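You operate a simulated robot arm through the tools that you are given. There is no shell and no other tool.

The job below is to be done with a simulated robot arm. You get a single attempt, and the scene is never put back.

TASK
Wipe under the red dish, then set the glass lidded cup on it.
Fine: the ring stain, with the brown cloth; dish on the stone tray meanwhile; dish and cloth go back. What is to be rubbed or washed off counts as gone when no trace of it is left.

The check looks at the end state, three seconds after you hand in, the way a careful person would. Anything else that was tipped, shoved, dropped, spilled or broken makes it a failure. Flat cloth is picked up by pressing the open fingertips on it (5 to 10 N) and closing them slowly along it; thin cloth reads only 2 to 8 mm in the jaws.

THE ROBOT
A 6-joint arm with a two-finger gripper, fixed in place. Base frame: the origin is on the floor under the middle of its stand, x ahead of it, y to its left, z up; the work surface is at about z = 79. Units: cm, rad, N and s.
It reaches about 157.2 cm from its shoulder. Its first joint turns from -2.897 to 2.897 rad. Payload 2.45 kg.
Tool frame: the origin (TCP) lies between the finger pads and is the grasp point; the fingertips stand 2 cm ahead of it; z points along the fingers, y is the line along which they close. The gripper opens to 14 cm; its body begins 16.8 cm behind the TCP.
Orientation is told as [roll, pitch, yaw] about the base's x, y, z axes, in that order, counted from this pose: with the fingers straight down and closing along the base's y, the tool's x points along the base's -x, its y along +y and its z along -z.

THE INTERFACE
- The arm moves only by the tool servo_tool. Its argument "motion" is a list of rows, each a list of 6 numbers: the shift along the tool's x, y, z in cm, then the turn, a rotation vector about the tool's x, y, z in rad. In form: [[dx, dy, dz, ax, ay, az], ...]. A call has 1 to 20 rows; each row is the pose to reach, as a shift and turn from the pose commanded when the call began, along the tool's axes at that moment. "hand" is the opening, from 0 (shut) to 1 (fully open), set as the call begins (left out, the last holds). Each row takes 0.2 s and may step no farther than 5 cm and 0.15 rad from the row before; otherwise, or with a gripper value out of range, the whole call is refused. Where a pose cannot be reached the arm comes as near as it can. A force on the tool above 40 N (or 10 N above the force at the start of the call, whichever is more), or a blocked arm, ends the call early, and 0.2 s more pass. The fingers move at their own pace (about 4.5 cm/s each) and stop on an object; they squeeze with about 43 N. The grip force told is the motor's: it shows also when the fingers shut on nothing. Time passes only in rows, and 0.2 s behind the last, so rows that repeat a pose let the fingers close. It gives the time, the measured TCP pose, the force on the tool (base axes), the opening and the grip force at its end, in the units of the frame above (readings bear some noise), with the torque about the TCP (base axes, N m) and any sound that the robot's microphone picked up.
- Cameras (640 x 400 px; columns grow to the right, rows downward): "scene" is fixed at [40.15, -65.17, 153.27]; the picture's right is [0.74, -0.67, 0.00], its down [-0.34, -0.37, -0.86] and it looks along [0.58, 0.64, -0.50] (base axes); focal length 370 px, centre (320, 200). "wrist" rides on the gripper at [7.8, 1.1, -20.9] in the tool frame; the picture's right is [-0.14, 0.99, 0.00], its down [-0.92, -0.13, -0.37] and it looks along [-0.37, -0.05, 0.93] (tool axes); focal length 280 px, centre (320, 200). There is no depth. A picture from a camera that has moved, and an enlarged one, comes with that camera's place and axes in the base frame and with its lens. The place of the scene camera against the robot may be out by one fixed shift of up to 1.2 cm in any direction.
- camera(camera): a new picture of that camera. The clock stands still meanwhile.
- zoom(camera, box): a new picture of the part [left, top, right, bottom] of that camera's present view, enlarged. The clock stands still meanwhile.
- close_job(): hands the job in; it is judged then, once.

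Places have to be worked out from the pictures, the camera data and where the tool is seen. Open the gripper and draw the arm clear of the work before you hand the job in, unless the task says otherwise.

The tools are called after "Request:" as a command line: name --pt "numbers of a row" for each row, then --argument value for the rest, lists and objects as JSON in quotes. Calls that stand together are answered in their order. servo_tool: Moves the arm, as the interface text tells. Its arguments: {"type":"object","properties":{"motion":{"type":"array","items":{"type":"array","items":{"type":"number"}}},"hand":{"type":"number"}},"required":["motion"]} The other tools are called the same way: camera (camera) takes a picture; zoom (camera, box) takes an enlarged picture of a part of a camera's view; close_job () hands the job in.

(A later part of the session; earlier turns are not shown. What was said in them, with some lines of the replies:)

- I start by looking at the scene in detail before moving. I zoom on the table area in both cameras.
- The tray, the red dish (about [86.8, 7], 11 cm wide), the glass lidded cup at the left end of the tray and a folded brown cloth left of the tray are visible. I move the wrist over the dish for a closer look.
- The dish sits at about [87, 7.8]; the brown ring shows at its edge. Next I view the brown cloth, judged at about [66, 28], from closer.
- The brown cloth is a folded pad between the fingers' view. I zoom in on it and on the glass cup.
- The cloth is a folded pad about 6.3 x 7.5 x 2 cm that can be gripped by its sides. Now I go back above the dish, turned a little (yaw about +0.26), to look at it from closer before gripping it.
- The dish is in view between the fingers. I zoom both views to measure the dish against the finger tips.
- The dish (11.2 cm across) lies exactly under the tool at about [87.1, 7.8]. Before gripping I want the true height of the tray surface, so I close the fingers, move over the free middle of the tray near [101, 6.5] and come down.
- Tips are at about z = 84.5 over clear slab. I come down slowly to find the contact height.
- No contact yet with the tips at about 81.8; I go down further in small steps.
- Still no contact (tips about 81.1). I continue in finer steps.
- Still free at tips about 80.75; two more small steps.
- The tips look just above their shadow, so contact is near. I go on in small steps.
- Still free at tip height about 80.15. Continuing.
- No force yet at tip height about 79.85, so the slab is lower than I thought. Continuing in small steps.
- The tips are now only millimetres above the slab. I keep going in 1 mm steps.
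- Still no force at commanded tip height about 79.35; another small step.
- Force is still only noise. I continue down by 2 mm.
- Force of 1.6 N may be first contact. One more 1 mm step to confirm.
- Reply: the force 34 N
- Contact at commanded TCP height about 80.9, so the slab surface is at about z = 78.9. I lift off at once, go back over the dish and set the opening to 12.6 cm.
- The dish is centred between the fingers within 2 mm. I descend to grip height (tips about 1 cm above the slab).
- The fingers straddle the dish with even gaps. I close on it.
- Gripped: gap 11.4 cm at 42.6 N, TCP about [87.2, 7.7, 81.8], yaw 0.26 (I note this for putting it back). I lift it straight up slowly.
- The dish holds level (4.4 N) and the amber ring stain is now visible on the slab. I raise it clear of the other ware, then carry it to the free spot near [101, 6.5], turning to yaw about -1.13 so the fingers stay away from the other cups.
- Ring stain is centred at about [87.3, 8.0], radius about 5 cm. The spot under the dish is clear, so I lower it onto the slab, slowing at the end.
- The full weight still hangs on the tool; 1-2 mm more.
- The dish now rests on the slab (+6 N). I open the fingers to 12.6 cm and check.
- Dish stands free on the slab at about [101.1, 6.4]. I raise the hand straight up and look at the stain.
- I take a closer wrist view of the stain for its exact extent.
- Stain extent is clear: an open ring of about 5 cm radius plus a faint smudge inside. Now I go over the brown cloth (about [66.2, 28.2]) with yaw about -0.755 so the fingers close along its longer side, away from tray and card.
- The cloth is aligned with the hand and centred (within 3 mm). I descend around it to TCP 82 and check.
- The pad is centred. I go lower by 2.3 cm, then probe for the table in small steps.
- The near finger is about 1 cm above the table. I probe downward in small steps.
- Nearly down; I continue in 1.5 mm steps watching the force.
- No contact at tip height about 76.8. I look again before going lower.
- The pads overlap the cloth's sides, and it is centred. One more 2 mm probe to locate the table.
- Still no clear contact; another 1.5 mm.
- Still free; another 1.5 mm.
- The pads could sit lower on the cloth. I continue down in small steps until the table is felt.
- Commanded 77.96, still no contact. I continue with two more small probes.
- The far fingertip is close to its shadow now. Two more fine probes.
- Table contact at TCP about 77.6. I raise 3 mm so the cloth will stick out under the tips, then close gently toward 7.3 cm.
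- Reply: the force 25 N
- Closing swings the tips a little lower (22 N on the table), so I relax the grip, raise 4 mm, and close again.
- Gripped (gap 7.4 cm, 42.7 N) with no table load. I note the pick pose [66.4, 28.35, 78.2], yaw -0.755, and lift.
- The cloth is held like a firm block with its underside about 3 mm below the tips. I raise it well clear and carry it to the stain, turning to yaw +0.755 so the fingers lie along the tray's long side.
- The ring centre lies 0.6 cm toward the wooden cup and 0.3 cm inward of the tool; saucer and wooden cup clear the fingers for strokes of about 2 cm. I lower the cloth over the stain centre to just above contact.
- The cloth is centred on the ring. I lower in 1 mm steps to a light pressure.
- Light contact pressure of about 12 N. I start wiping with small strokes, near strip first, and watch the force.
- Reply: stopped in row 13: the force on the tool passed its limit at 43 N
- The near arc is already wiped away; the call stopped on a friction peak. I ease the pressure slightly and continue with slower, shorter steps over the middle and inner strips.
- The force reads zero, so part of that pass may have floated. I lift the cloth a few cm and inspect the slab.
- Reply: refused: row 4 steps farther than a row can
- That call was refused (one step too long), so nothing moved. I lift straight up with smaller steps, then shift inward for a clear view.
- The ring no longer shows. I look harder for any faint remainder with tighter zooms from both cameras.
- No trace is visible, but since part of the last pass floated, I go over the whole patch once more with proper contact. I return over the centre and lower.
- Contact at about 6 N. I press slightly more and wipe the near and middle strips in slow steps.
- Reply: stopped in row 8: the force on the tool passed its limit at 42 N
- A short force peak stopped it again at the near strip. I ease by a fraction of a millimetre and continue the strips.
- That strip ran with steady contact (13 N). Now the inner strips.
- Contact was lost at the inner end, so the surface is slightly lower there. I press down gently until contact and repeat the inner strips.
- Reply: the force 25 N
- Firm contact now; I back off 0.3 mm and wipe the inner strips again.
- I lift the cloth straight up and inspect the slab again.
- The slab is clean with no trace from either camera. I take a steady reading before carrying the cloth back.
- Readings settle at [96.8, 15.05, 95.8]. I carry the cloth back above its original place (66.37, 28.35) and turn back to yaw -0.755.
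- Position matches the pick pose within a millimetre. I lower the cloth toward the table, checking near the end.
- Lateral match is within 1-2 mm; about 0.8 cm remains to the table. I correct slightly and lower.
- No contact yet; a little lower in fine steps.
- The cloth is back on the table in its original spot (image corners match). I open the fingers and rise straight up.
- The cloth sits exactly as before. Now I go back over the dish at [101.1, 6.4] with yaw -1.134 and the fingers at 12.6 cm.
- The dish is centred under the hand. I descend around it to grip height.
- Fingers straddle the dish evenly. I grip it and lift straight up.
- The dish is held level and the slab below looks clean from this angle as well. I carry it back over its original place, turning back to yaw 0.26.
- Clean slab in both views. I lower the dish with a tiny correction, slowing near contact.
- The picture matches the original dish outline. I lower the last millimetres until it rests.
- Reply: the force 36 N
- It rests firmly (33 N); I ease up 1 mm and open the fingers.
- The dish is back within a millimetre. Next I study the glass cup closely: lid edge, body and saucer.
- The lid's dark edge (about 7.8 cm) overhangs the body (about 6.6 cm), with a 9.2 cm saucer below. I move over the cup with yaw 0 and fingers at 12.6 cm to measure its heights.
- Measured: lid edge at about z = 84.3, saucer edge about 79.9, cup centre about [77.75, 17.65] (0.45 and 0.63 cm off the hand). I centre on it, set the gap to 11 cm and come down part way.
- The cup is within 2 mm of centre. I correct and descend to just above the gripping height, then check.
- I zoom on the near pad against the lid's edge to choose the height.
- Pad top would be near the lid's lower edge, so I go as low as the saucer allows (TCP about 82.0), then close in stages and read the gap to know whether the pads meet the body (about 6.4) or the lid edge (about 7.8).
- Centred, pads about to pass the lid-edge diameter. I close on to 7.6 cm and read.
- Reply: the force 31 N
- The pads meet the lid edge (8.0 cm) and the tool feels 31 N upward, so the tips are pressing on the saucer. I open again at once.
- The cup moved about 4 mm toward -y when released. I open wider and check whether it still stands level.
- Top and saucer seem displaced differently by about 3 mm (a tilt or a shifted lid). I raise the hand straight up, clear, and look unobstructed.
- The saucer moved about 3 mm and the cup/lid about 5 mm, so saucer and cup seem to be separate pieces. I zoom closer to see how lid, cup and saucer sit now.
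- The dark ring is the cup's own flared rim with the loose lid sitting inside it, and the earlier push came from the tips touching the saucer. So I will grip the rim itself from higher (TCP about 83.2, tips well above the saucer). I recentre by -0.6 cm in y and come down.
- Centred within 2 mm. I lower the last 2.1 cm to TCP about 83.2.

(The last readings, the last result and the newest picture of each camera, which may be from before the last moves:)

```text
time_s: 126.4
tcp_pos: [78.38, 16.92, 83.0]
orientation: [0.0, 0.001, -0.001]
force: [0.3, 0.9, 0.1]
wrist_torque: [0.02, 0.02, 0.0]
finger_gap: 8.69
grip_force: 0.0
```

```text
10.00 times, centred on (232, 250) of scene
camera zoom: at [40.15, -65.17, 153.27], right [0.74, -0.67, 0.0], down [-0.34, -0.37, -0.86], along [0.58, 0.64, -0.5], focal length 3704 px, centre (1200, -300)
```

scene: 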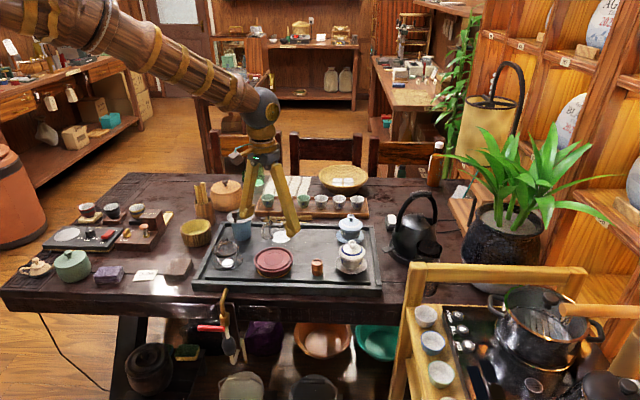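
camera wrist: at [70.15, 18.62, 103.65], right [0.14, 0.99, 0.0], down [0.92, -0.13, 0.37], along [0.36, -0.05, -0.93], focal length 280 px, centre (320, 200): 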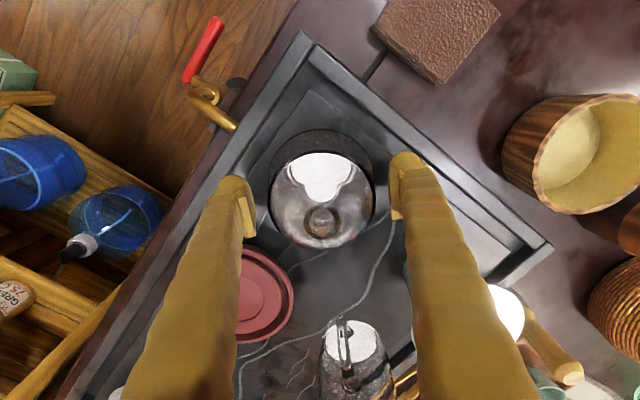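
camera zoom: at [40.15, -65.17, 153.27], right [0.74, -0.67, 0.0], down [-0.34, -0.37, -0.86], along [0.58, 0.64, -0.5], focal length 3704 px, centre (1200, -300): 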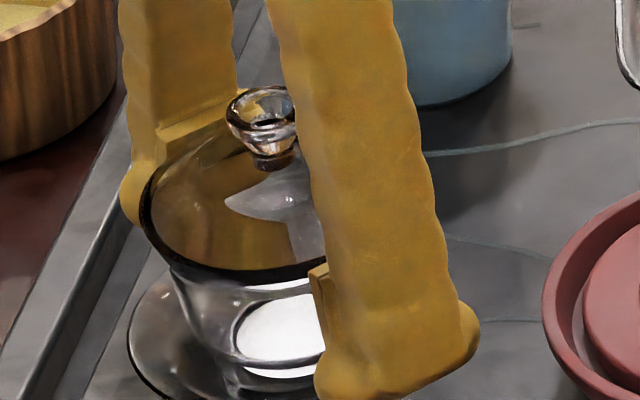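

No contact force so far. I close on the rim with a moderate squeeze (target 7.85 cm).

Request:
servo_tool --pt "0 0 0 0 0 0" --pt "0 0 0 0 0 0" --pt "0 0 0 0 0 0" --hand 0.56

Request:
zoom --camera "wrist" --box '[230, 110, 430, 260]'

Request:
zoom --camera "scene" --box '[200, 230, 264, 270]'

```text
time_s: 127.2
tcp_pos: [78.24, 16.86, 83.11]
orientation: [0.001, 0.0, -0.001]
force: [-1.0, 0.2, 0.9]
wrist_torque: [-0.01, 0.03, -0.02]
finger_gap: 8.1
grip_force: 43.0
heard: snap
```

```text
2.67 times, centred on (330, 185) of wrist
camera zoom: at [70.41, 18.06, 103.94], right [0.14, 0.99, 0.0], down [0.92, -0.13, 0.37], along [0.36, -0.05, -0.93], focal length 748 px, centre (293, 240)
```

zoom: 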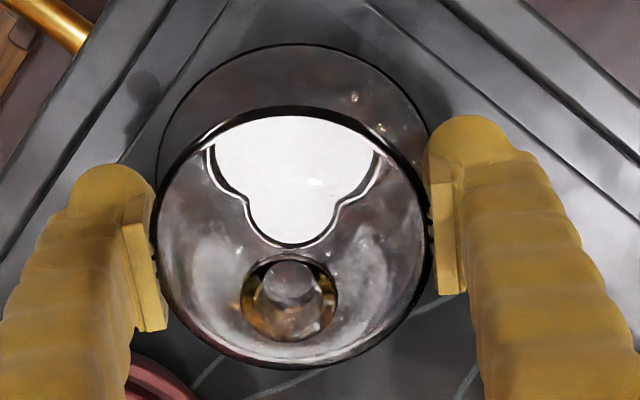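

```text
10.00 times, centred on (232, 250) of scene
camera zoom: at [40.15, -65.17, 153.27], right [0.74, -0.67, 0.0], down [-0.34, -0.37, -0.86], along [0.58, 0.64, -0.5], focal length 3704 px, centre (1200, -300)
```

zoom: 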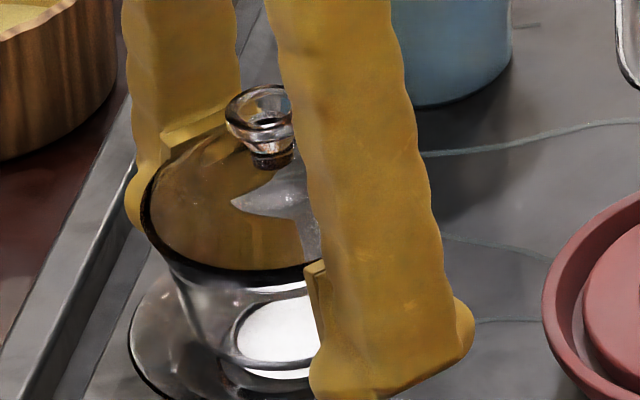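

I heard a snap at 43 N. I hold still and look closely at the rim, the lid and the pads.

Request:
zoom --camera "wrist" --box '[270, 140, 400, 240]'

Request:
zoom --camera "wrist" --box '[360, 150, 420, 230]'

Request:
zoom --camera "scene" --box '[208, 236, 240, 266]'

Request:
camera --camera "scene"

```text
4.00 times, centred on (335, 190) of wrist
camera zoom: at [70.41, 18.06, 103.94], right [0.14, 0.99, 0.0], down [0.92, -0.13, 0.37], along [0.36, -0.05, -0.93], focal length 1122 px, centre (260, 240)
```

zoom: 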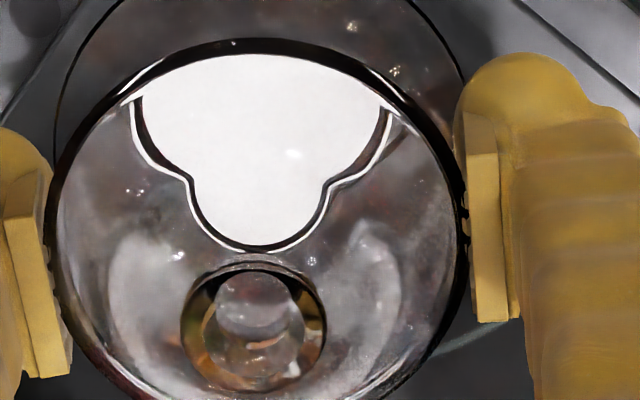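

```text
5.00 times, centred on (390, 190) of wrist
camera zoom: at [70.41, 18.06, 103.94], right [0.14, 0.99, 0.0], down [0.92, -0.13, 0.37], along [0.36, -0.05, -0.93], focal length 1402 px, centre (-30, 250)
```

zoom: 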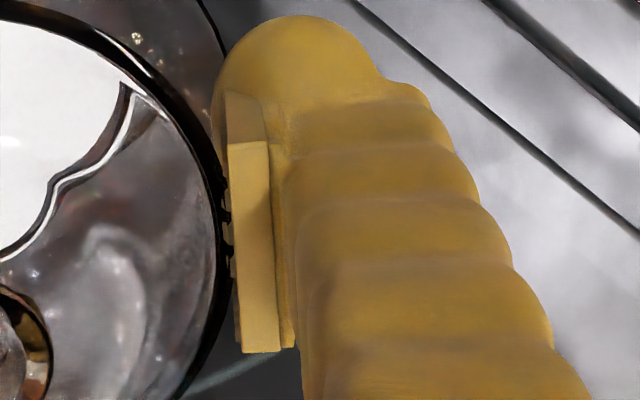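

```text
13.33 times, centred on (224, 251) of scene
camera zoom: at [40.15, -65.17, 153.27], right [0.74, -0.67, 0.0], down [-0.34, -0.37, -0.86], along [0.58, 0.64, -0.5], focal length 4939 px, centre (1600, -480)
```

zoom: 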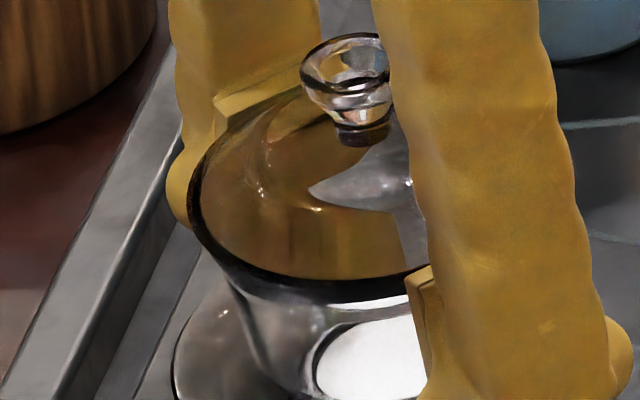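

```text
taken
```

scene: 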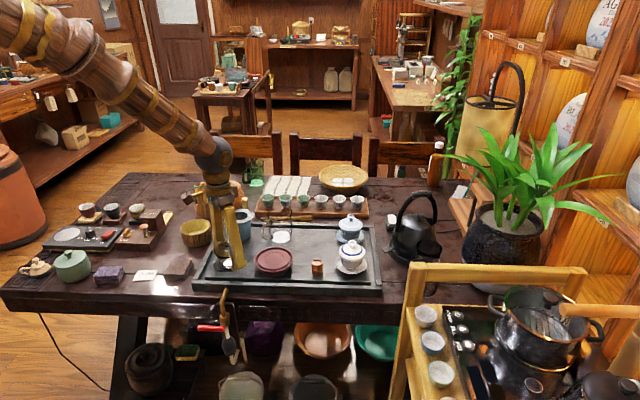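

I see no crack; the lid now sits concentric in the rim, so the snap may be the lid slipping back into its seat. I lift very slowly by 1 cm and check what comes along.

Request:
servo_tool --pt "0 0 -0.1 0 0 0" --pt "0 0 -0.3 0 0 0" --pt "0 0 -0.5 0 0 0" --pt "0 0 -0.8 0 0 0" --pt "0 0 -1.0 0 0 0" --pt "0 0 -1.0 0 0 0"

Request:
zoom --camera "scene" --box '[200, 230, 264, 270]'

Request:
zoom --camera "wrist" --box '[230, 110, 430, 260]'

```text
time_s: 128.6
tcp_pos: [78.31, 16.96, 84.01]
orientation: [0.001, 0.001, -0.001]
force: [-0.2, 0.1, -2.1]
wrist_torque: [-0.03, -0.03, 0.01]
finger_gap: 8.09
grip_force: 43.1
```

```text
10.00 times, centred on (232, 250) of scene
camera zoom: at [40.15, -65.17, 153.27], right [0.74, -0.67, 0.0], down [-0.34, -0.37, -0.86], along [0.58, 0.64, -0.5], focal length 3704 px, centre (1200, -300)
```

zoom: 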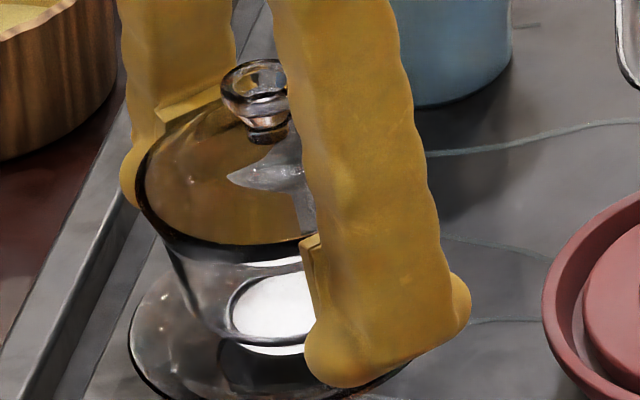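

```text
2.67 times, centred on (330, 185) of wrist
camera zoom: at [70.38, 18.04, 104.89], right [0.14, 0.99, 0.0], down [0.92, -0.13, 0.37], along [0.37, -0.05, -0.93], focal length 748 px, centre (293, 240)
```

zoom: 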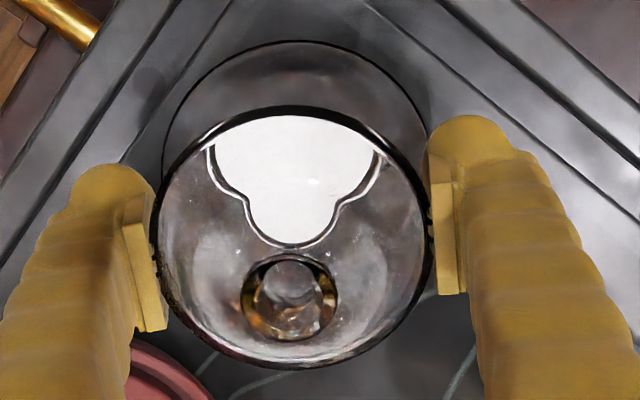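

The cup with its lid comes up cleanly (2.1 N) while the separate saucer stays in place. I lift it higher slowly, keeping the lid steady.

Request:
servo_tool --pt "0 0 -0.4 0 0 0" --pt "0 0 -1.0 0 0 0" --pt "0 0 -1.8 0 0 0" --pt "0 0 -2.7 0 0 0" --pt "0 0 -3.6 0 0 0" --pt "0 0 -4.5 0 0 0" --pt "0 0 -5.3 0 0 0" --pt "0 0 -5.8 0 0 0" --pt "0 0 -6.0 0 0 0" --pt "0 0 -6.0 0 0 0"

Request:
zoom --camera "scene" --box '[196, 210, 276, 270]'

Request:
camera --camera "wrist"

```text
time_s: 130.8
tcp_pos: [78.42, 16.93, 90.1]
orientation: [0.0, 0.001, 0.0]
force: [0.6, -0.3, -1.5]
wrist_torque: [-0.04, -0.02, -0.01]
finger_gap: 8.08
grip_force: 42.6
```

```text
6.67 times, centred on (236, 240) of scene
camera zoom: at [40.15, -65.17, 153.27], right [0.74, -0.67, 0.0], down [-0.34, -0.37, -0.86], along [0.58, 0.64, -0.5], focal length 2470 px, centre (880, -67)
```

zoom: 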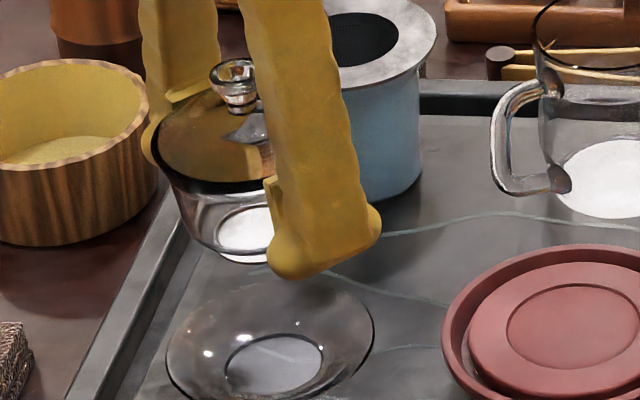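

```text
taken
camera wrist: at [70.41, 17.98, 110.88], right [0.14, 0.99, 0.0], down [0.92, -0.13, 0.37], along [0.37, -0.05, -0.93], focal length 280 px, centre (320, 200)
```

wrist: 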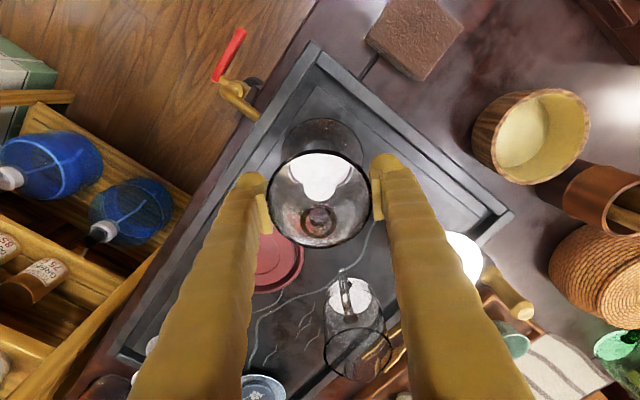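

Cup and lid hang level and intact; the saucer stays on the tray. I carry the cup gently over the dish centre, turning to yaw 0.26.

Request:
servo_tool --pt "-0.4 -0.4 0 0 0 -0.01" --pt "-1.1 -1.1 0 0 0 -0.03" --pt "-2.0 -2.0 0 0 0 -0.055" --pt "-3.0 -3.0 0 0 0 -0.085" --pt "-4.0 -4.0 0 0 0 -0.115" --pt "-5.0 -5.0 0 0 0 -0.145" --pt "-6.0 -6.0 0 0 0 -0.175" --pt "-7.0 -7.0 0 0 0 -0.2" --pt "-7.9 -7.9 0 0 0 -0.225" --pt "-8.6 -8.6 0 0 0 -0.245" --pt "-9.0 -9.0 0 0 0 -0.255" --pt "-9.19 -9.21 0 0 0 -0.26" --pt "-9.19 -9.21 0 0 0 -0.26" --pt "-9.19 -9.21 0 0 0 -0.26"

Request:
camera --camera "wrist"

Request:
zoom --camera "scene" --box '[200, 205, 312, 285]'

```text
time_s: 133.8
tcp_pos: [87.38, 7.82, 90.07]
orientation: [0.001, 0.0, 0.26]
force: [0.2, 0.5, -1.5]
wrist_torque: [-0.05, 0.0, 0.04]
finger_gap: 8.06
grip_force: 42.9
```

```text
taken
camera wrist: at [79.44, 6.8, 110.86], right [-0.12, 0.99, 0.0], down [0.92, 0.11, 0.37], along [0.37, 0.05, -0.93], focal length 280 px, centre (320, 200)
```

wrist: 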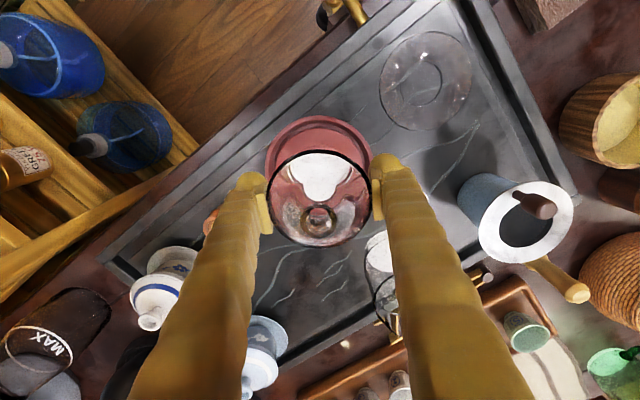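

```text
5.00 times, centred on (256, 245) of scene
camera zoom: at [40.15, -65.17, 153.27], right [0.74, -0.67, 0.0], down [-0.34, -0.37, -0.86], along [0.58, 0.64, -0.5], focal length 1852 px, centre (640, -25)
```

zoom: 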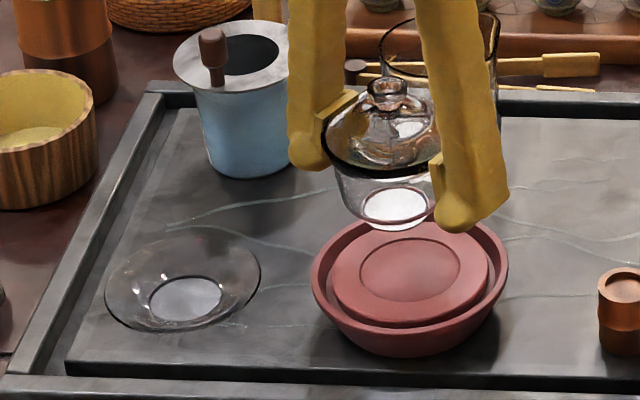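

Cup and dish are aligned within 1 mm. I lower to just above the dish and check from the side.

Request:
servo_tool --pt "-0.02 -0.08 0.4 0 0 0" --pt "-0.02 -0.08 1.0 0 0 0" --pt "-0.02 -0.08 1.7 0 0 0" --pt "-0.02 -0.08 2.4 0 0 0" --pt "-0.02 -0.08 3.0 0 0 0" --pt "-0.02 -0.08 3.4 0 0 0" --pt "-0.02 -0.08 3.6 0 0 0" --pt "-0.02 -0.08 3.6 0 0 0"

Request:
zoom --camera "scene" --box '[232, 220, 312, 280]'

Request:
camera --camera "wrist"

```text
time_s: 135.6
tcp_pos: [87.72, 7.69, 86.49]
orientation: [-0.001, -0.001, 0.259]
force: [0.4, 0.9, -0.7]
wrist_torque: [0.01, -0.03, -0.02]
finger_gap: 8.04
grip_force: 42.9
```

```text
6.67 times, centred on (272, 250) of scene
camera zoom: at [40.15, -65.17, 153.27], right [0.74, -0.67, 0.0], down [-0.34, -0.37, -0.86], along [0.58, 0.64, -0.5], focal length 2470 px, centre (640, -133)
```

zoom: 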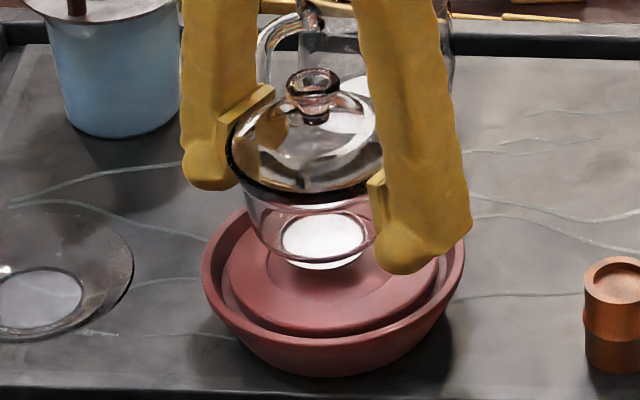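

```text
taken
camera wrist: at [79.64, 6.8, 107.37], right [-0.12, 0.99, 0.0], down [0.92, 0.11, 0.37], along [0.37, 0.05, -0.93], focal length 280 px, centre (320, 200)
```

wrist: 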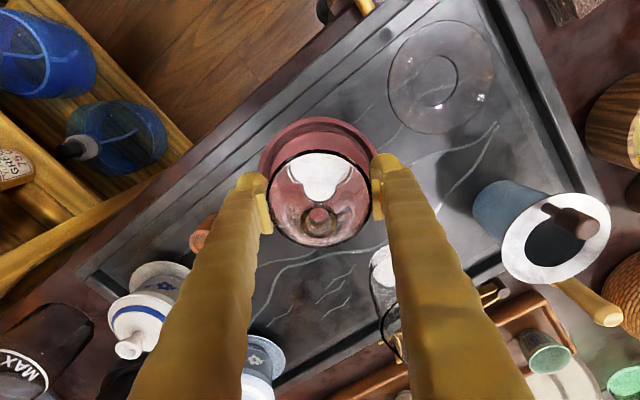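

The cup is about 1 cm above the dish's platform and centred within about 2 mm. I nudge 1.5 mm in -y and lower in small steps until it touches.

Request:
servo_tool --pt "0.04 -0.14 0.1 0 0 0" --pt "0.04 -0.14 0.25 0 0 0" --pt "0.04 -0.14 0.4 0 0 0" --pt "0.04 -0.14 0.5 0 0 0" --pt "0.04 -0.14 0.5 0 0 0"

Request:
zoom --camera "scene" --box '[240, 230, 304, 278]'

```text
time_s: 136.8
tcp_pos: [87.57, 7.55, 86.02]
orientation: [0.001, 0.001, 0.26]
force: [-0.1, -0.6, -0.7]
wrist_torque: [0.0, -0.01, 0.0]
finger_gap: 8.04
grip_force: 42.9
```

```text
8.33 times, centred on (272, 254) of scene
camera zoom: at [40.15, -65.17, 153.27], right [0.74, -0.67, 0.0], down [-0.34, -0.37, -0.86], along [0.58, 0.64, -0.5], focal length 3087 px, centre (720, -250)
```

zoom: 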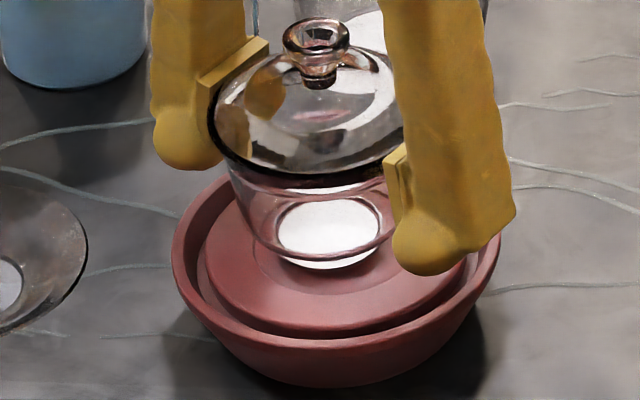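

The foot hovers centred over the inner recess. I lower by 1 mm steps, watching force.

Request:
servo_tool --pt "0 0 0.1 0 0 0" --pt "0 0 0.2 0 0 0" --pt "0 0 0.2 0 0 0"

Request:
servo_tool --pt "0 0 0.08 0 0 0" --pt "0 0 0.15 0 0 0" --pt "0 0 0.15 0 0 0"

```text
time_s: 137.6
tcp_pos: [87.66, 7.63, 85.77]
orientation: [0.0, 0.001, 0.259]
force: [-0.4, -0.9, -2.2]
wrist_torque: [-0.04, 0.03, 0.03]
finger_gap: 8.04
grip_force: 43.0
```

```text
time_s: 138.4
tcp_pos: [87.62, 7.6, 85.67]
orientation: [0.001, 0.001, 0.259]
force: [0.6, 0.5, -2.1]
wrist_torque: [-0.01, 0.02, 0.01]
finger_gap: 8.06
grip_force: 43.1
```

Still hanging (-2 N). Further small steps.

Request:
servo_tool --pt "0 0 0.06 0 0 0" --pt "0 0 0.12 0 0 0" --pt "0 0 0.12 0 0 0"

Request:
servo_tool --pt "0 0 0.06 0 0 0" --pt "0 0 0.12 0 0 0" --pt "0 0 0.12 0 0 0"

Request:
zoom --camera "scene" --box '[240, 230, 304, 278]'

```text
time_s: 139.2
tcp_pos: [87.59, 7.62, 85.51]
orientation: [0.002, -0.001, 0.261]
force: [-0.9, -1.2, -1.8]
wrist_torque: [0.0, 0.02, 0.01]
finger_gap: 8.03
grip_force: 43.3
```

```text
time_s: 140.0
tcp_pos: [87.57, 7.68, 85.41]
orientation: [0.001, -0.001, 0.26]
force: [-0.4, 1.1, -1.3]
wrist_torque: [-0.02, -0.03, -0.02]
finger_gap: 8.01
grip_force: 42.4
```

```text
8.33 times, centred on (272, 254) of scene
camera zoom: at [40.15, -65.17, 153.27], right [0.74, -0.67, 0.0], down [-0.34, -0.37, -0.86], along [0.58, 0.64, -0.5], focal length 3087 px, centre (720, -250)
```

zoom: 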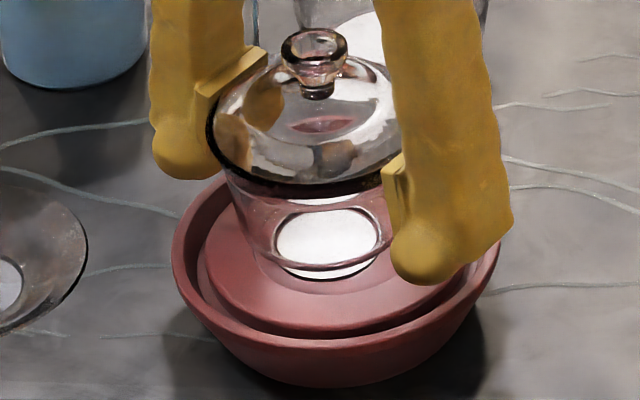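

Almost down; two more fine steps.

Request:
servo_tool --pt "0 0 0.05 0 0 0" --pt "0 0 0.1 0 0 0" --pt "0 0 0.1 0 0 0"

Request:
servo_tool --pt "0 0 0.05 0 0 0" --pt "0 0 0.1 0 0 0" --pt "0 0 0.1 0 0 0"

```text
time_s: 140.8
tcp_pos: [87.52, 7.63, 85.34]
orientation: [-0.002, -0.002, 0.26]
force: [-3.3, 3.5, 12.8]
wrist_torque: [-0.17, 0.13, -0.06]
finger_gap: 8.03
grip_force: 42.9
```

```text
time_s: 141.7
tcp_pos: [87.49, 7.65, 85.36]
orientation: [0.001, -0.003, 0.259]
force: [-1.2, 0.9, 8.0]
wrist_torque: [-0.13, 0.14, -0.04]
finger_gap: 8.0
grip_force: 43.1
stopped in row 3: the force on the tool passed its limit at 41 N (the readings are from after the stop); the commanded pose is now the measured one
```

The cup stands on the dish (8 N). I ease up a hair and open the fingers slightly.

Request:
servo_tool --pt "0 0 -0.03 0 0 0" --pt "0 0 -0.03 0 0 0"

Request:
servo_tool --pt "0 0 0 0 0 0" --pt "0 0 0 0 0 0" --hand 0.6

Request:
zoom --camera "scene" --box '[240, 230, 304, 278]'

Request:
zoom --camera "wrist" --box '[230, 100, 410, 250]'

```text
time_s: 142.3
tcp_pos: [87.64, 7.62, 85.44]
orientation: [-0.002, -0.004, 0.259]
force: [3.0, 1.4, 9.8]
wrist_torque: [-0.15, 0.03, 0.04]
finger_gap: 8.03
grip_force: 43.3
```

```text
time_s: 142.9
tcp_pos: [87.55, 7.58, 85.48]
orientation: [0.0, -0.004, 0.26]
force: [0.0, -0.5, -0.7]
wrist_torque: [0.02, -0.02, 0.01]
finger_gap: 8.42
grip_force: 0.0
heard: snap
```

```text
8.33 times, centred on (272, 254) of scene
camera zoom: at [40.15, -65.17, 153.27], right [0.74, -0.67, 0.0], down [-0.34, -0.37, -0.86], along [0.58, 0.64, -0.5], focal length 3087 px, centre (720, -250)
```

zoom: 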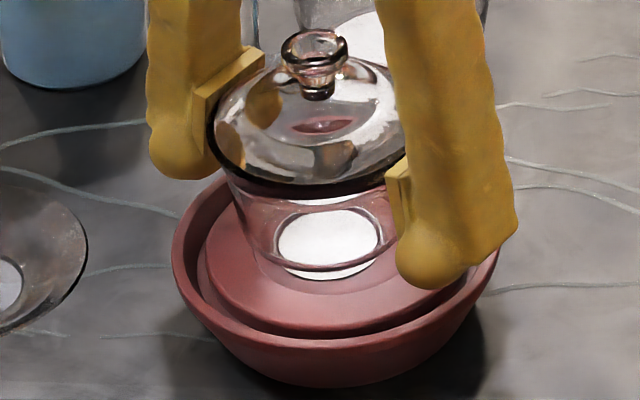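

```text
2.67 times, centred on (320, 175) of wrist
camera zoom: at [79.56, 6.67, 106.24], right [-0.12, 0.99, 0.0], down [0.92, 0.11, 0.37], along [0.37, 0.05, -0.93], focal length 748 px, centre (320, 267)
```

zoom: 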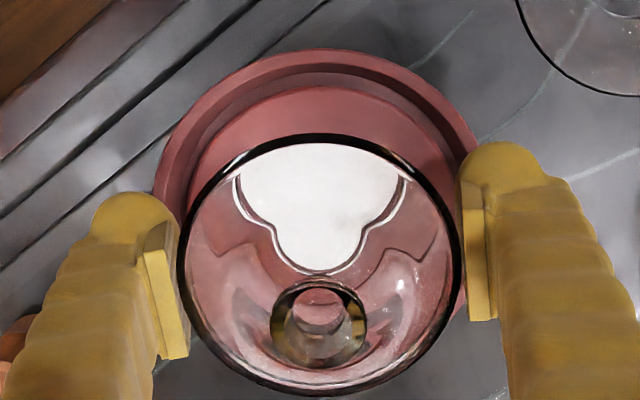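

Released; the cup stands upright on the dish with its lid on. I open a bit more and rise straight up slowly.

Request:
servo_tool --pt "0 0 0 0 0 0" --pt "0 0 0 0 0 0" --hand 0.69

Request:
servo_tool --pt "0 0 -0.5 0 0 0" --pt "0 0 -1.2 0 0 0" --pt "0 0 -2.2 0 0 0" --pt "0 0 -3.5 0 0 0" --pt "0 0 -5 0 0 0" --pt "0 0 -7 0 0 0" --pt "0 0 -9 0 0 0" --pt "0 0 -11 0 0 0" --pt "0 0 -13 0 0 0" --pt "0 0 -13 0 0 0"

Request:
camera --camera "wrist"

Request:
zoom --camera "scene" --box '[190, 215, 318, 295]'

Request:
zoom --camera "scene" --box '[248, 228, 304, 282]'

```text
time_s: 143.5
tcp_pos: [87.55, 7.65, 85.43]
orientation: [0.0, -0.003, 0.26]
force: [-1.3, -0.5, -0.2]
wrist_torque: [0.01, -0.01, 0.01]
finger_gap: 9.67
grip_force: 0.0
```

```text
time_s: 145.7
tcp_pos: [87.69, 7.64, 98.32]
orientation: [0.001, -0.005, 0.26]
force: [0.0, 0.4, -0.9]
wrist_torque: [0.02, 0.0, 0.0]
finger_gap: 9.66
grip_force: 0.0
```

```text
taken
camera wrist: at [79.59, 6.69, 119.21], right [-0.12, 0.99, 0.0], down [0.92, 0.11, 0.37], along [0.37, 0.05, -0.93], focal length 280 px, centre (320, 200)
```

wrist: 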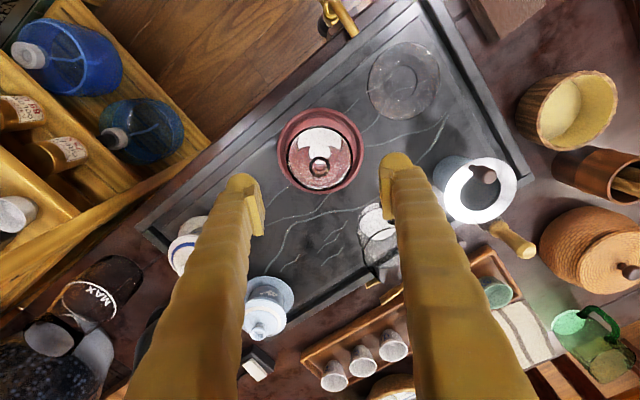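

```text
5.00 times, centred on (254, 255) of scene
camera zoom: at [40.15, -65.17, 153.27], right [0.74, -0.67, 0.0], down [-0.34, -0.37, -0.86], along [0.58, 0.64, -0.5], focal length 1852 px, centre (650, -75)
```

zoom: 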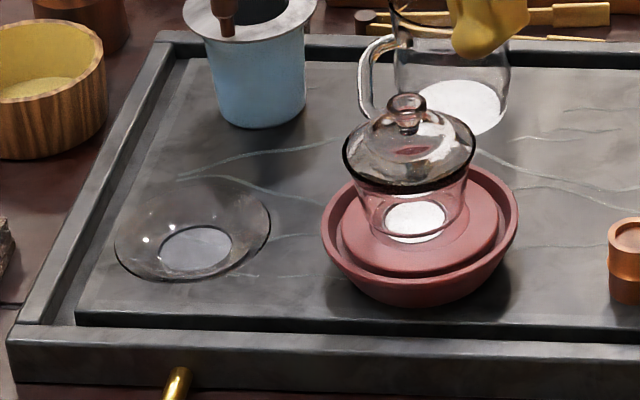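

```text
7.41 times, centred on (276, 255) of scene
camera zoom: at [40.15, -65.17, 153.27], right [0.74, -0.67, 0.0], down [-0.34, -0.37, -0.86], along [0.58, 0.64, -0.5], focal length 2744 px, centre (646, -207)
```

zoom: 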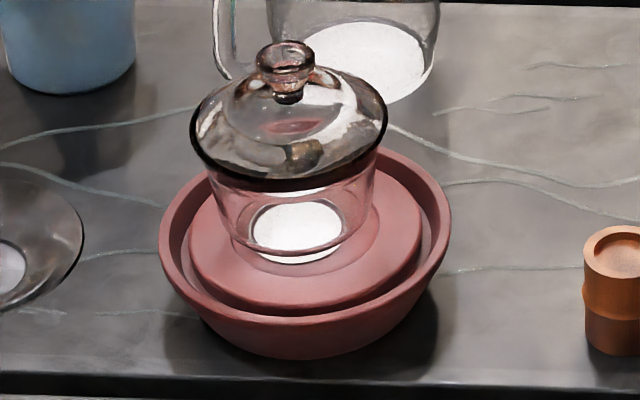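

The cup with lid stands centred on the dish, the dish is back in place, and the saucer is undisturbed apart from a few millimetres. I draw the arm up and back, clear of the work, with the hand open.

Request:
servo_tool --pt "0 0 -4 0 0 0" --pt "0 0 -8 0 0 0" --pt "0 0 -12 0 0 0" --pt "3 0 -14 0 0 0" --pt "7 0 -16 0 0 0" --pt "11 0 -18 0 0 0" --pt "15 0 -20 0 0 0" --pt "19 0 -22 0 0 0" --pt "23 0 -24 0 0 0" --pt "27 0 -25 0 0 0" --pt "27 0 -25 0 0 0" --hand 1

Request:
camera --camera "scene"

Request:
camera --camera "wrist"

Request:
zoom --camera "scene" --box '[180, 170, 400, 307]'

Request:
zoom --camera "scene" --box '[0, 170, 220, 307]'

```text
time_s: 148.1
tcp_pos: [61.62, 0.69, 123.32]
orientation: [0.001, -0.002, 0.26]
force: [0.6, 0.0, 0.3]
wrist_torque: [0.02, -0.03, 0.05]
finger_gap: 13.97
grip_force: 0.1
```

```text
taken
```

scene: 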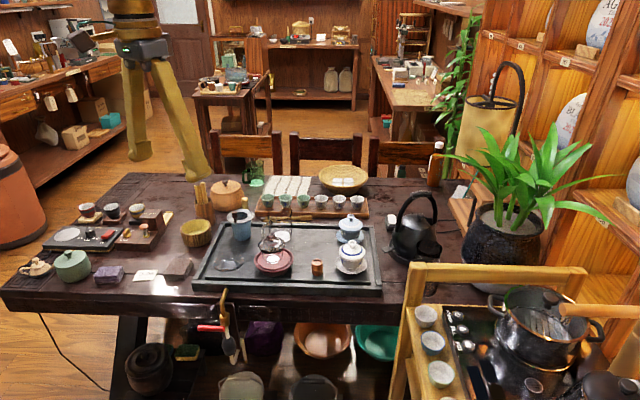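

```text
taken
camera wrist: at [53.54, -0.18, 144.13], right [-0.12, 0.99, 0.0], down [0.92, 0.11, 0.37], along [0.37, 0.05, -0.93], focal length 280 px, centre (320, 200)
```

wrist: 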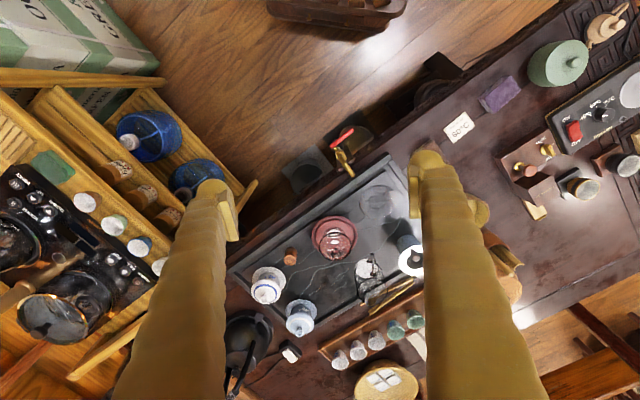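

```text
2.91 times, centred on (290, 238) of scene
camera zoom: at [40.15, -65.17, 153.27], right [0.74, -0.67, 0.0], down [-0.34, -0.37, -0.86], along [0.58, 0.64, -0.5], focal length 1078 px, centre (407, 88)
```

zoom: 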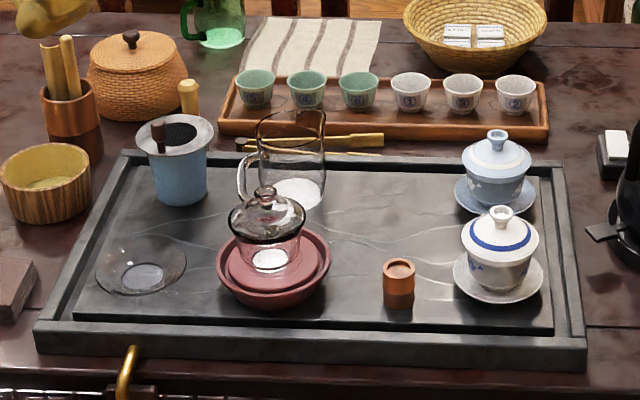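

```text
2.91 times, centred on (110, 238) of scene
camera zoom: at [40.15, -65.17, 153.27], right [0.74, -0.67, 0.0], down [-0.34, -0.37, -0.86], along [0.58, 0.64, -0.5], focal length 1078 px, centre (931, 88)
```

zoom: 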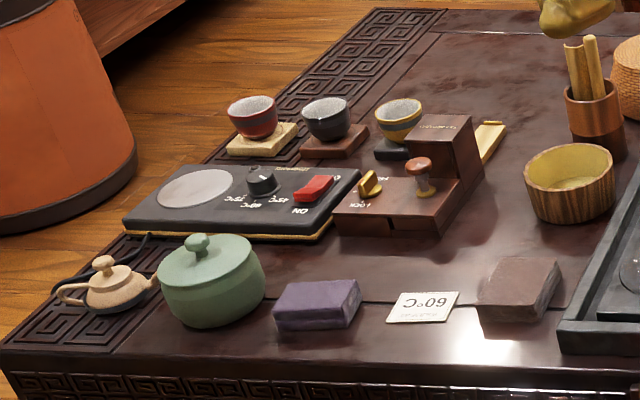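

Everything else matches the first picture. One last close check of the cup and lid before handing in.

Request:
zoom --camera "scene" --box '[252, 230, 300, 275]'

Request:
zoom --camera "scene" --box '[206, 245, 254, 280]'

```text
8.89 times, centred on (276, 252) of scene
camera zoom: at [40.15, -65.17, 153.27], right [0.74, -0.67, 0.0], down [-0.34, -0.37, -0.86], along [0.58, 0.64, -0.5], focal length 3293 px, centre (711, -267)
```

zoom: 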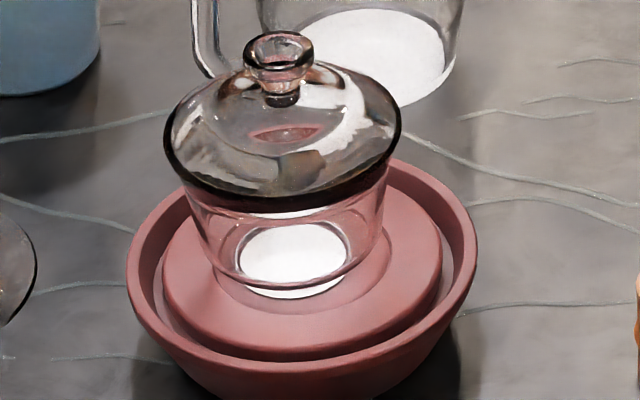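

```text
11.43 times, centred on (230, 262) of scene
camera zoom: at [40.15, -65.17, 153.27], right [0.74, -0.67, 0.0], down [-0.34, -0.37, -0.86], along [0.58, 0.64, -0.5], focal length 4233 px, centre (1349, -514)
```

zoom: 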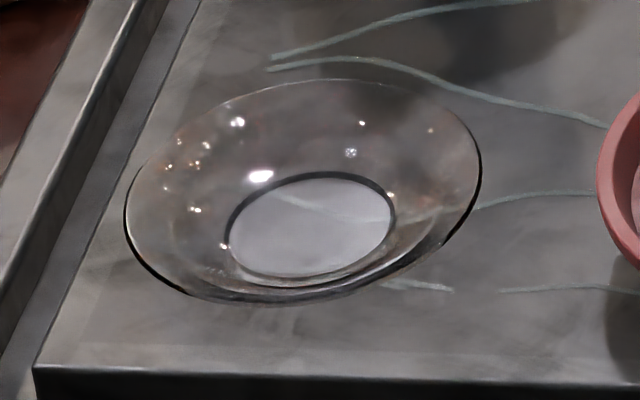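

The cup is whole, level and lidded on the red dish. No stain is visible, the cloth and dish are back, and the arm is clear with the hand open, so I hand in.

Request:
close_job

```text
The job is handed in.
```

I wiped the ring stain away with the brown cloth, put the dish back, and set the glass lidded cup on it with its lid on. The job is handed in. I haven't seen the check's result.

- **Stain:** after two rounds of wiping, neither camera showed any trace of it.
- **Dish and cloth:** the dish waited on a free part of the stone tray. Both are back within about 2 mm of where they started.
- **Saucer:** it turned out to be separate from the glass cup, so I lifted only the cup and lid and left it on the tray. It sits about 4 mm from where it was: on my first grip attempt the fingertips pressed on it.
- **Snap sound:** the microphone picked up a snap when I gripped the cup's rim and again when I let go. I saw no crack, and the lid is seated. It may have been the lid shifting in the rim, but I can't be sure.

Nothing else on the table looked moved in the final pictures. The arm is clear and the gripper is open.
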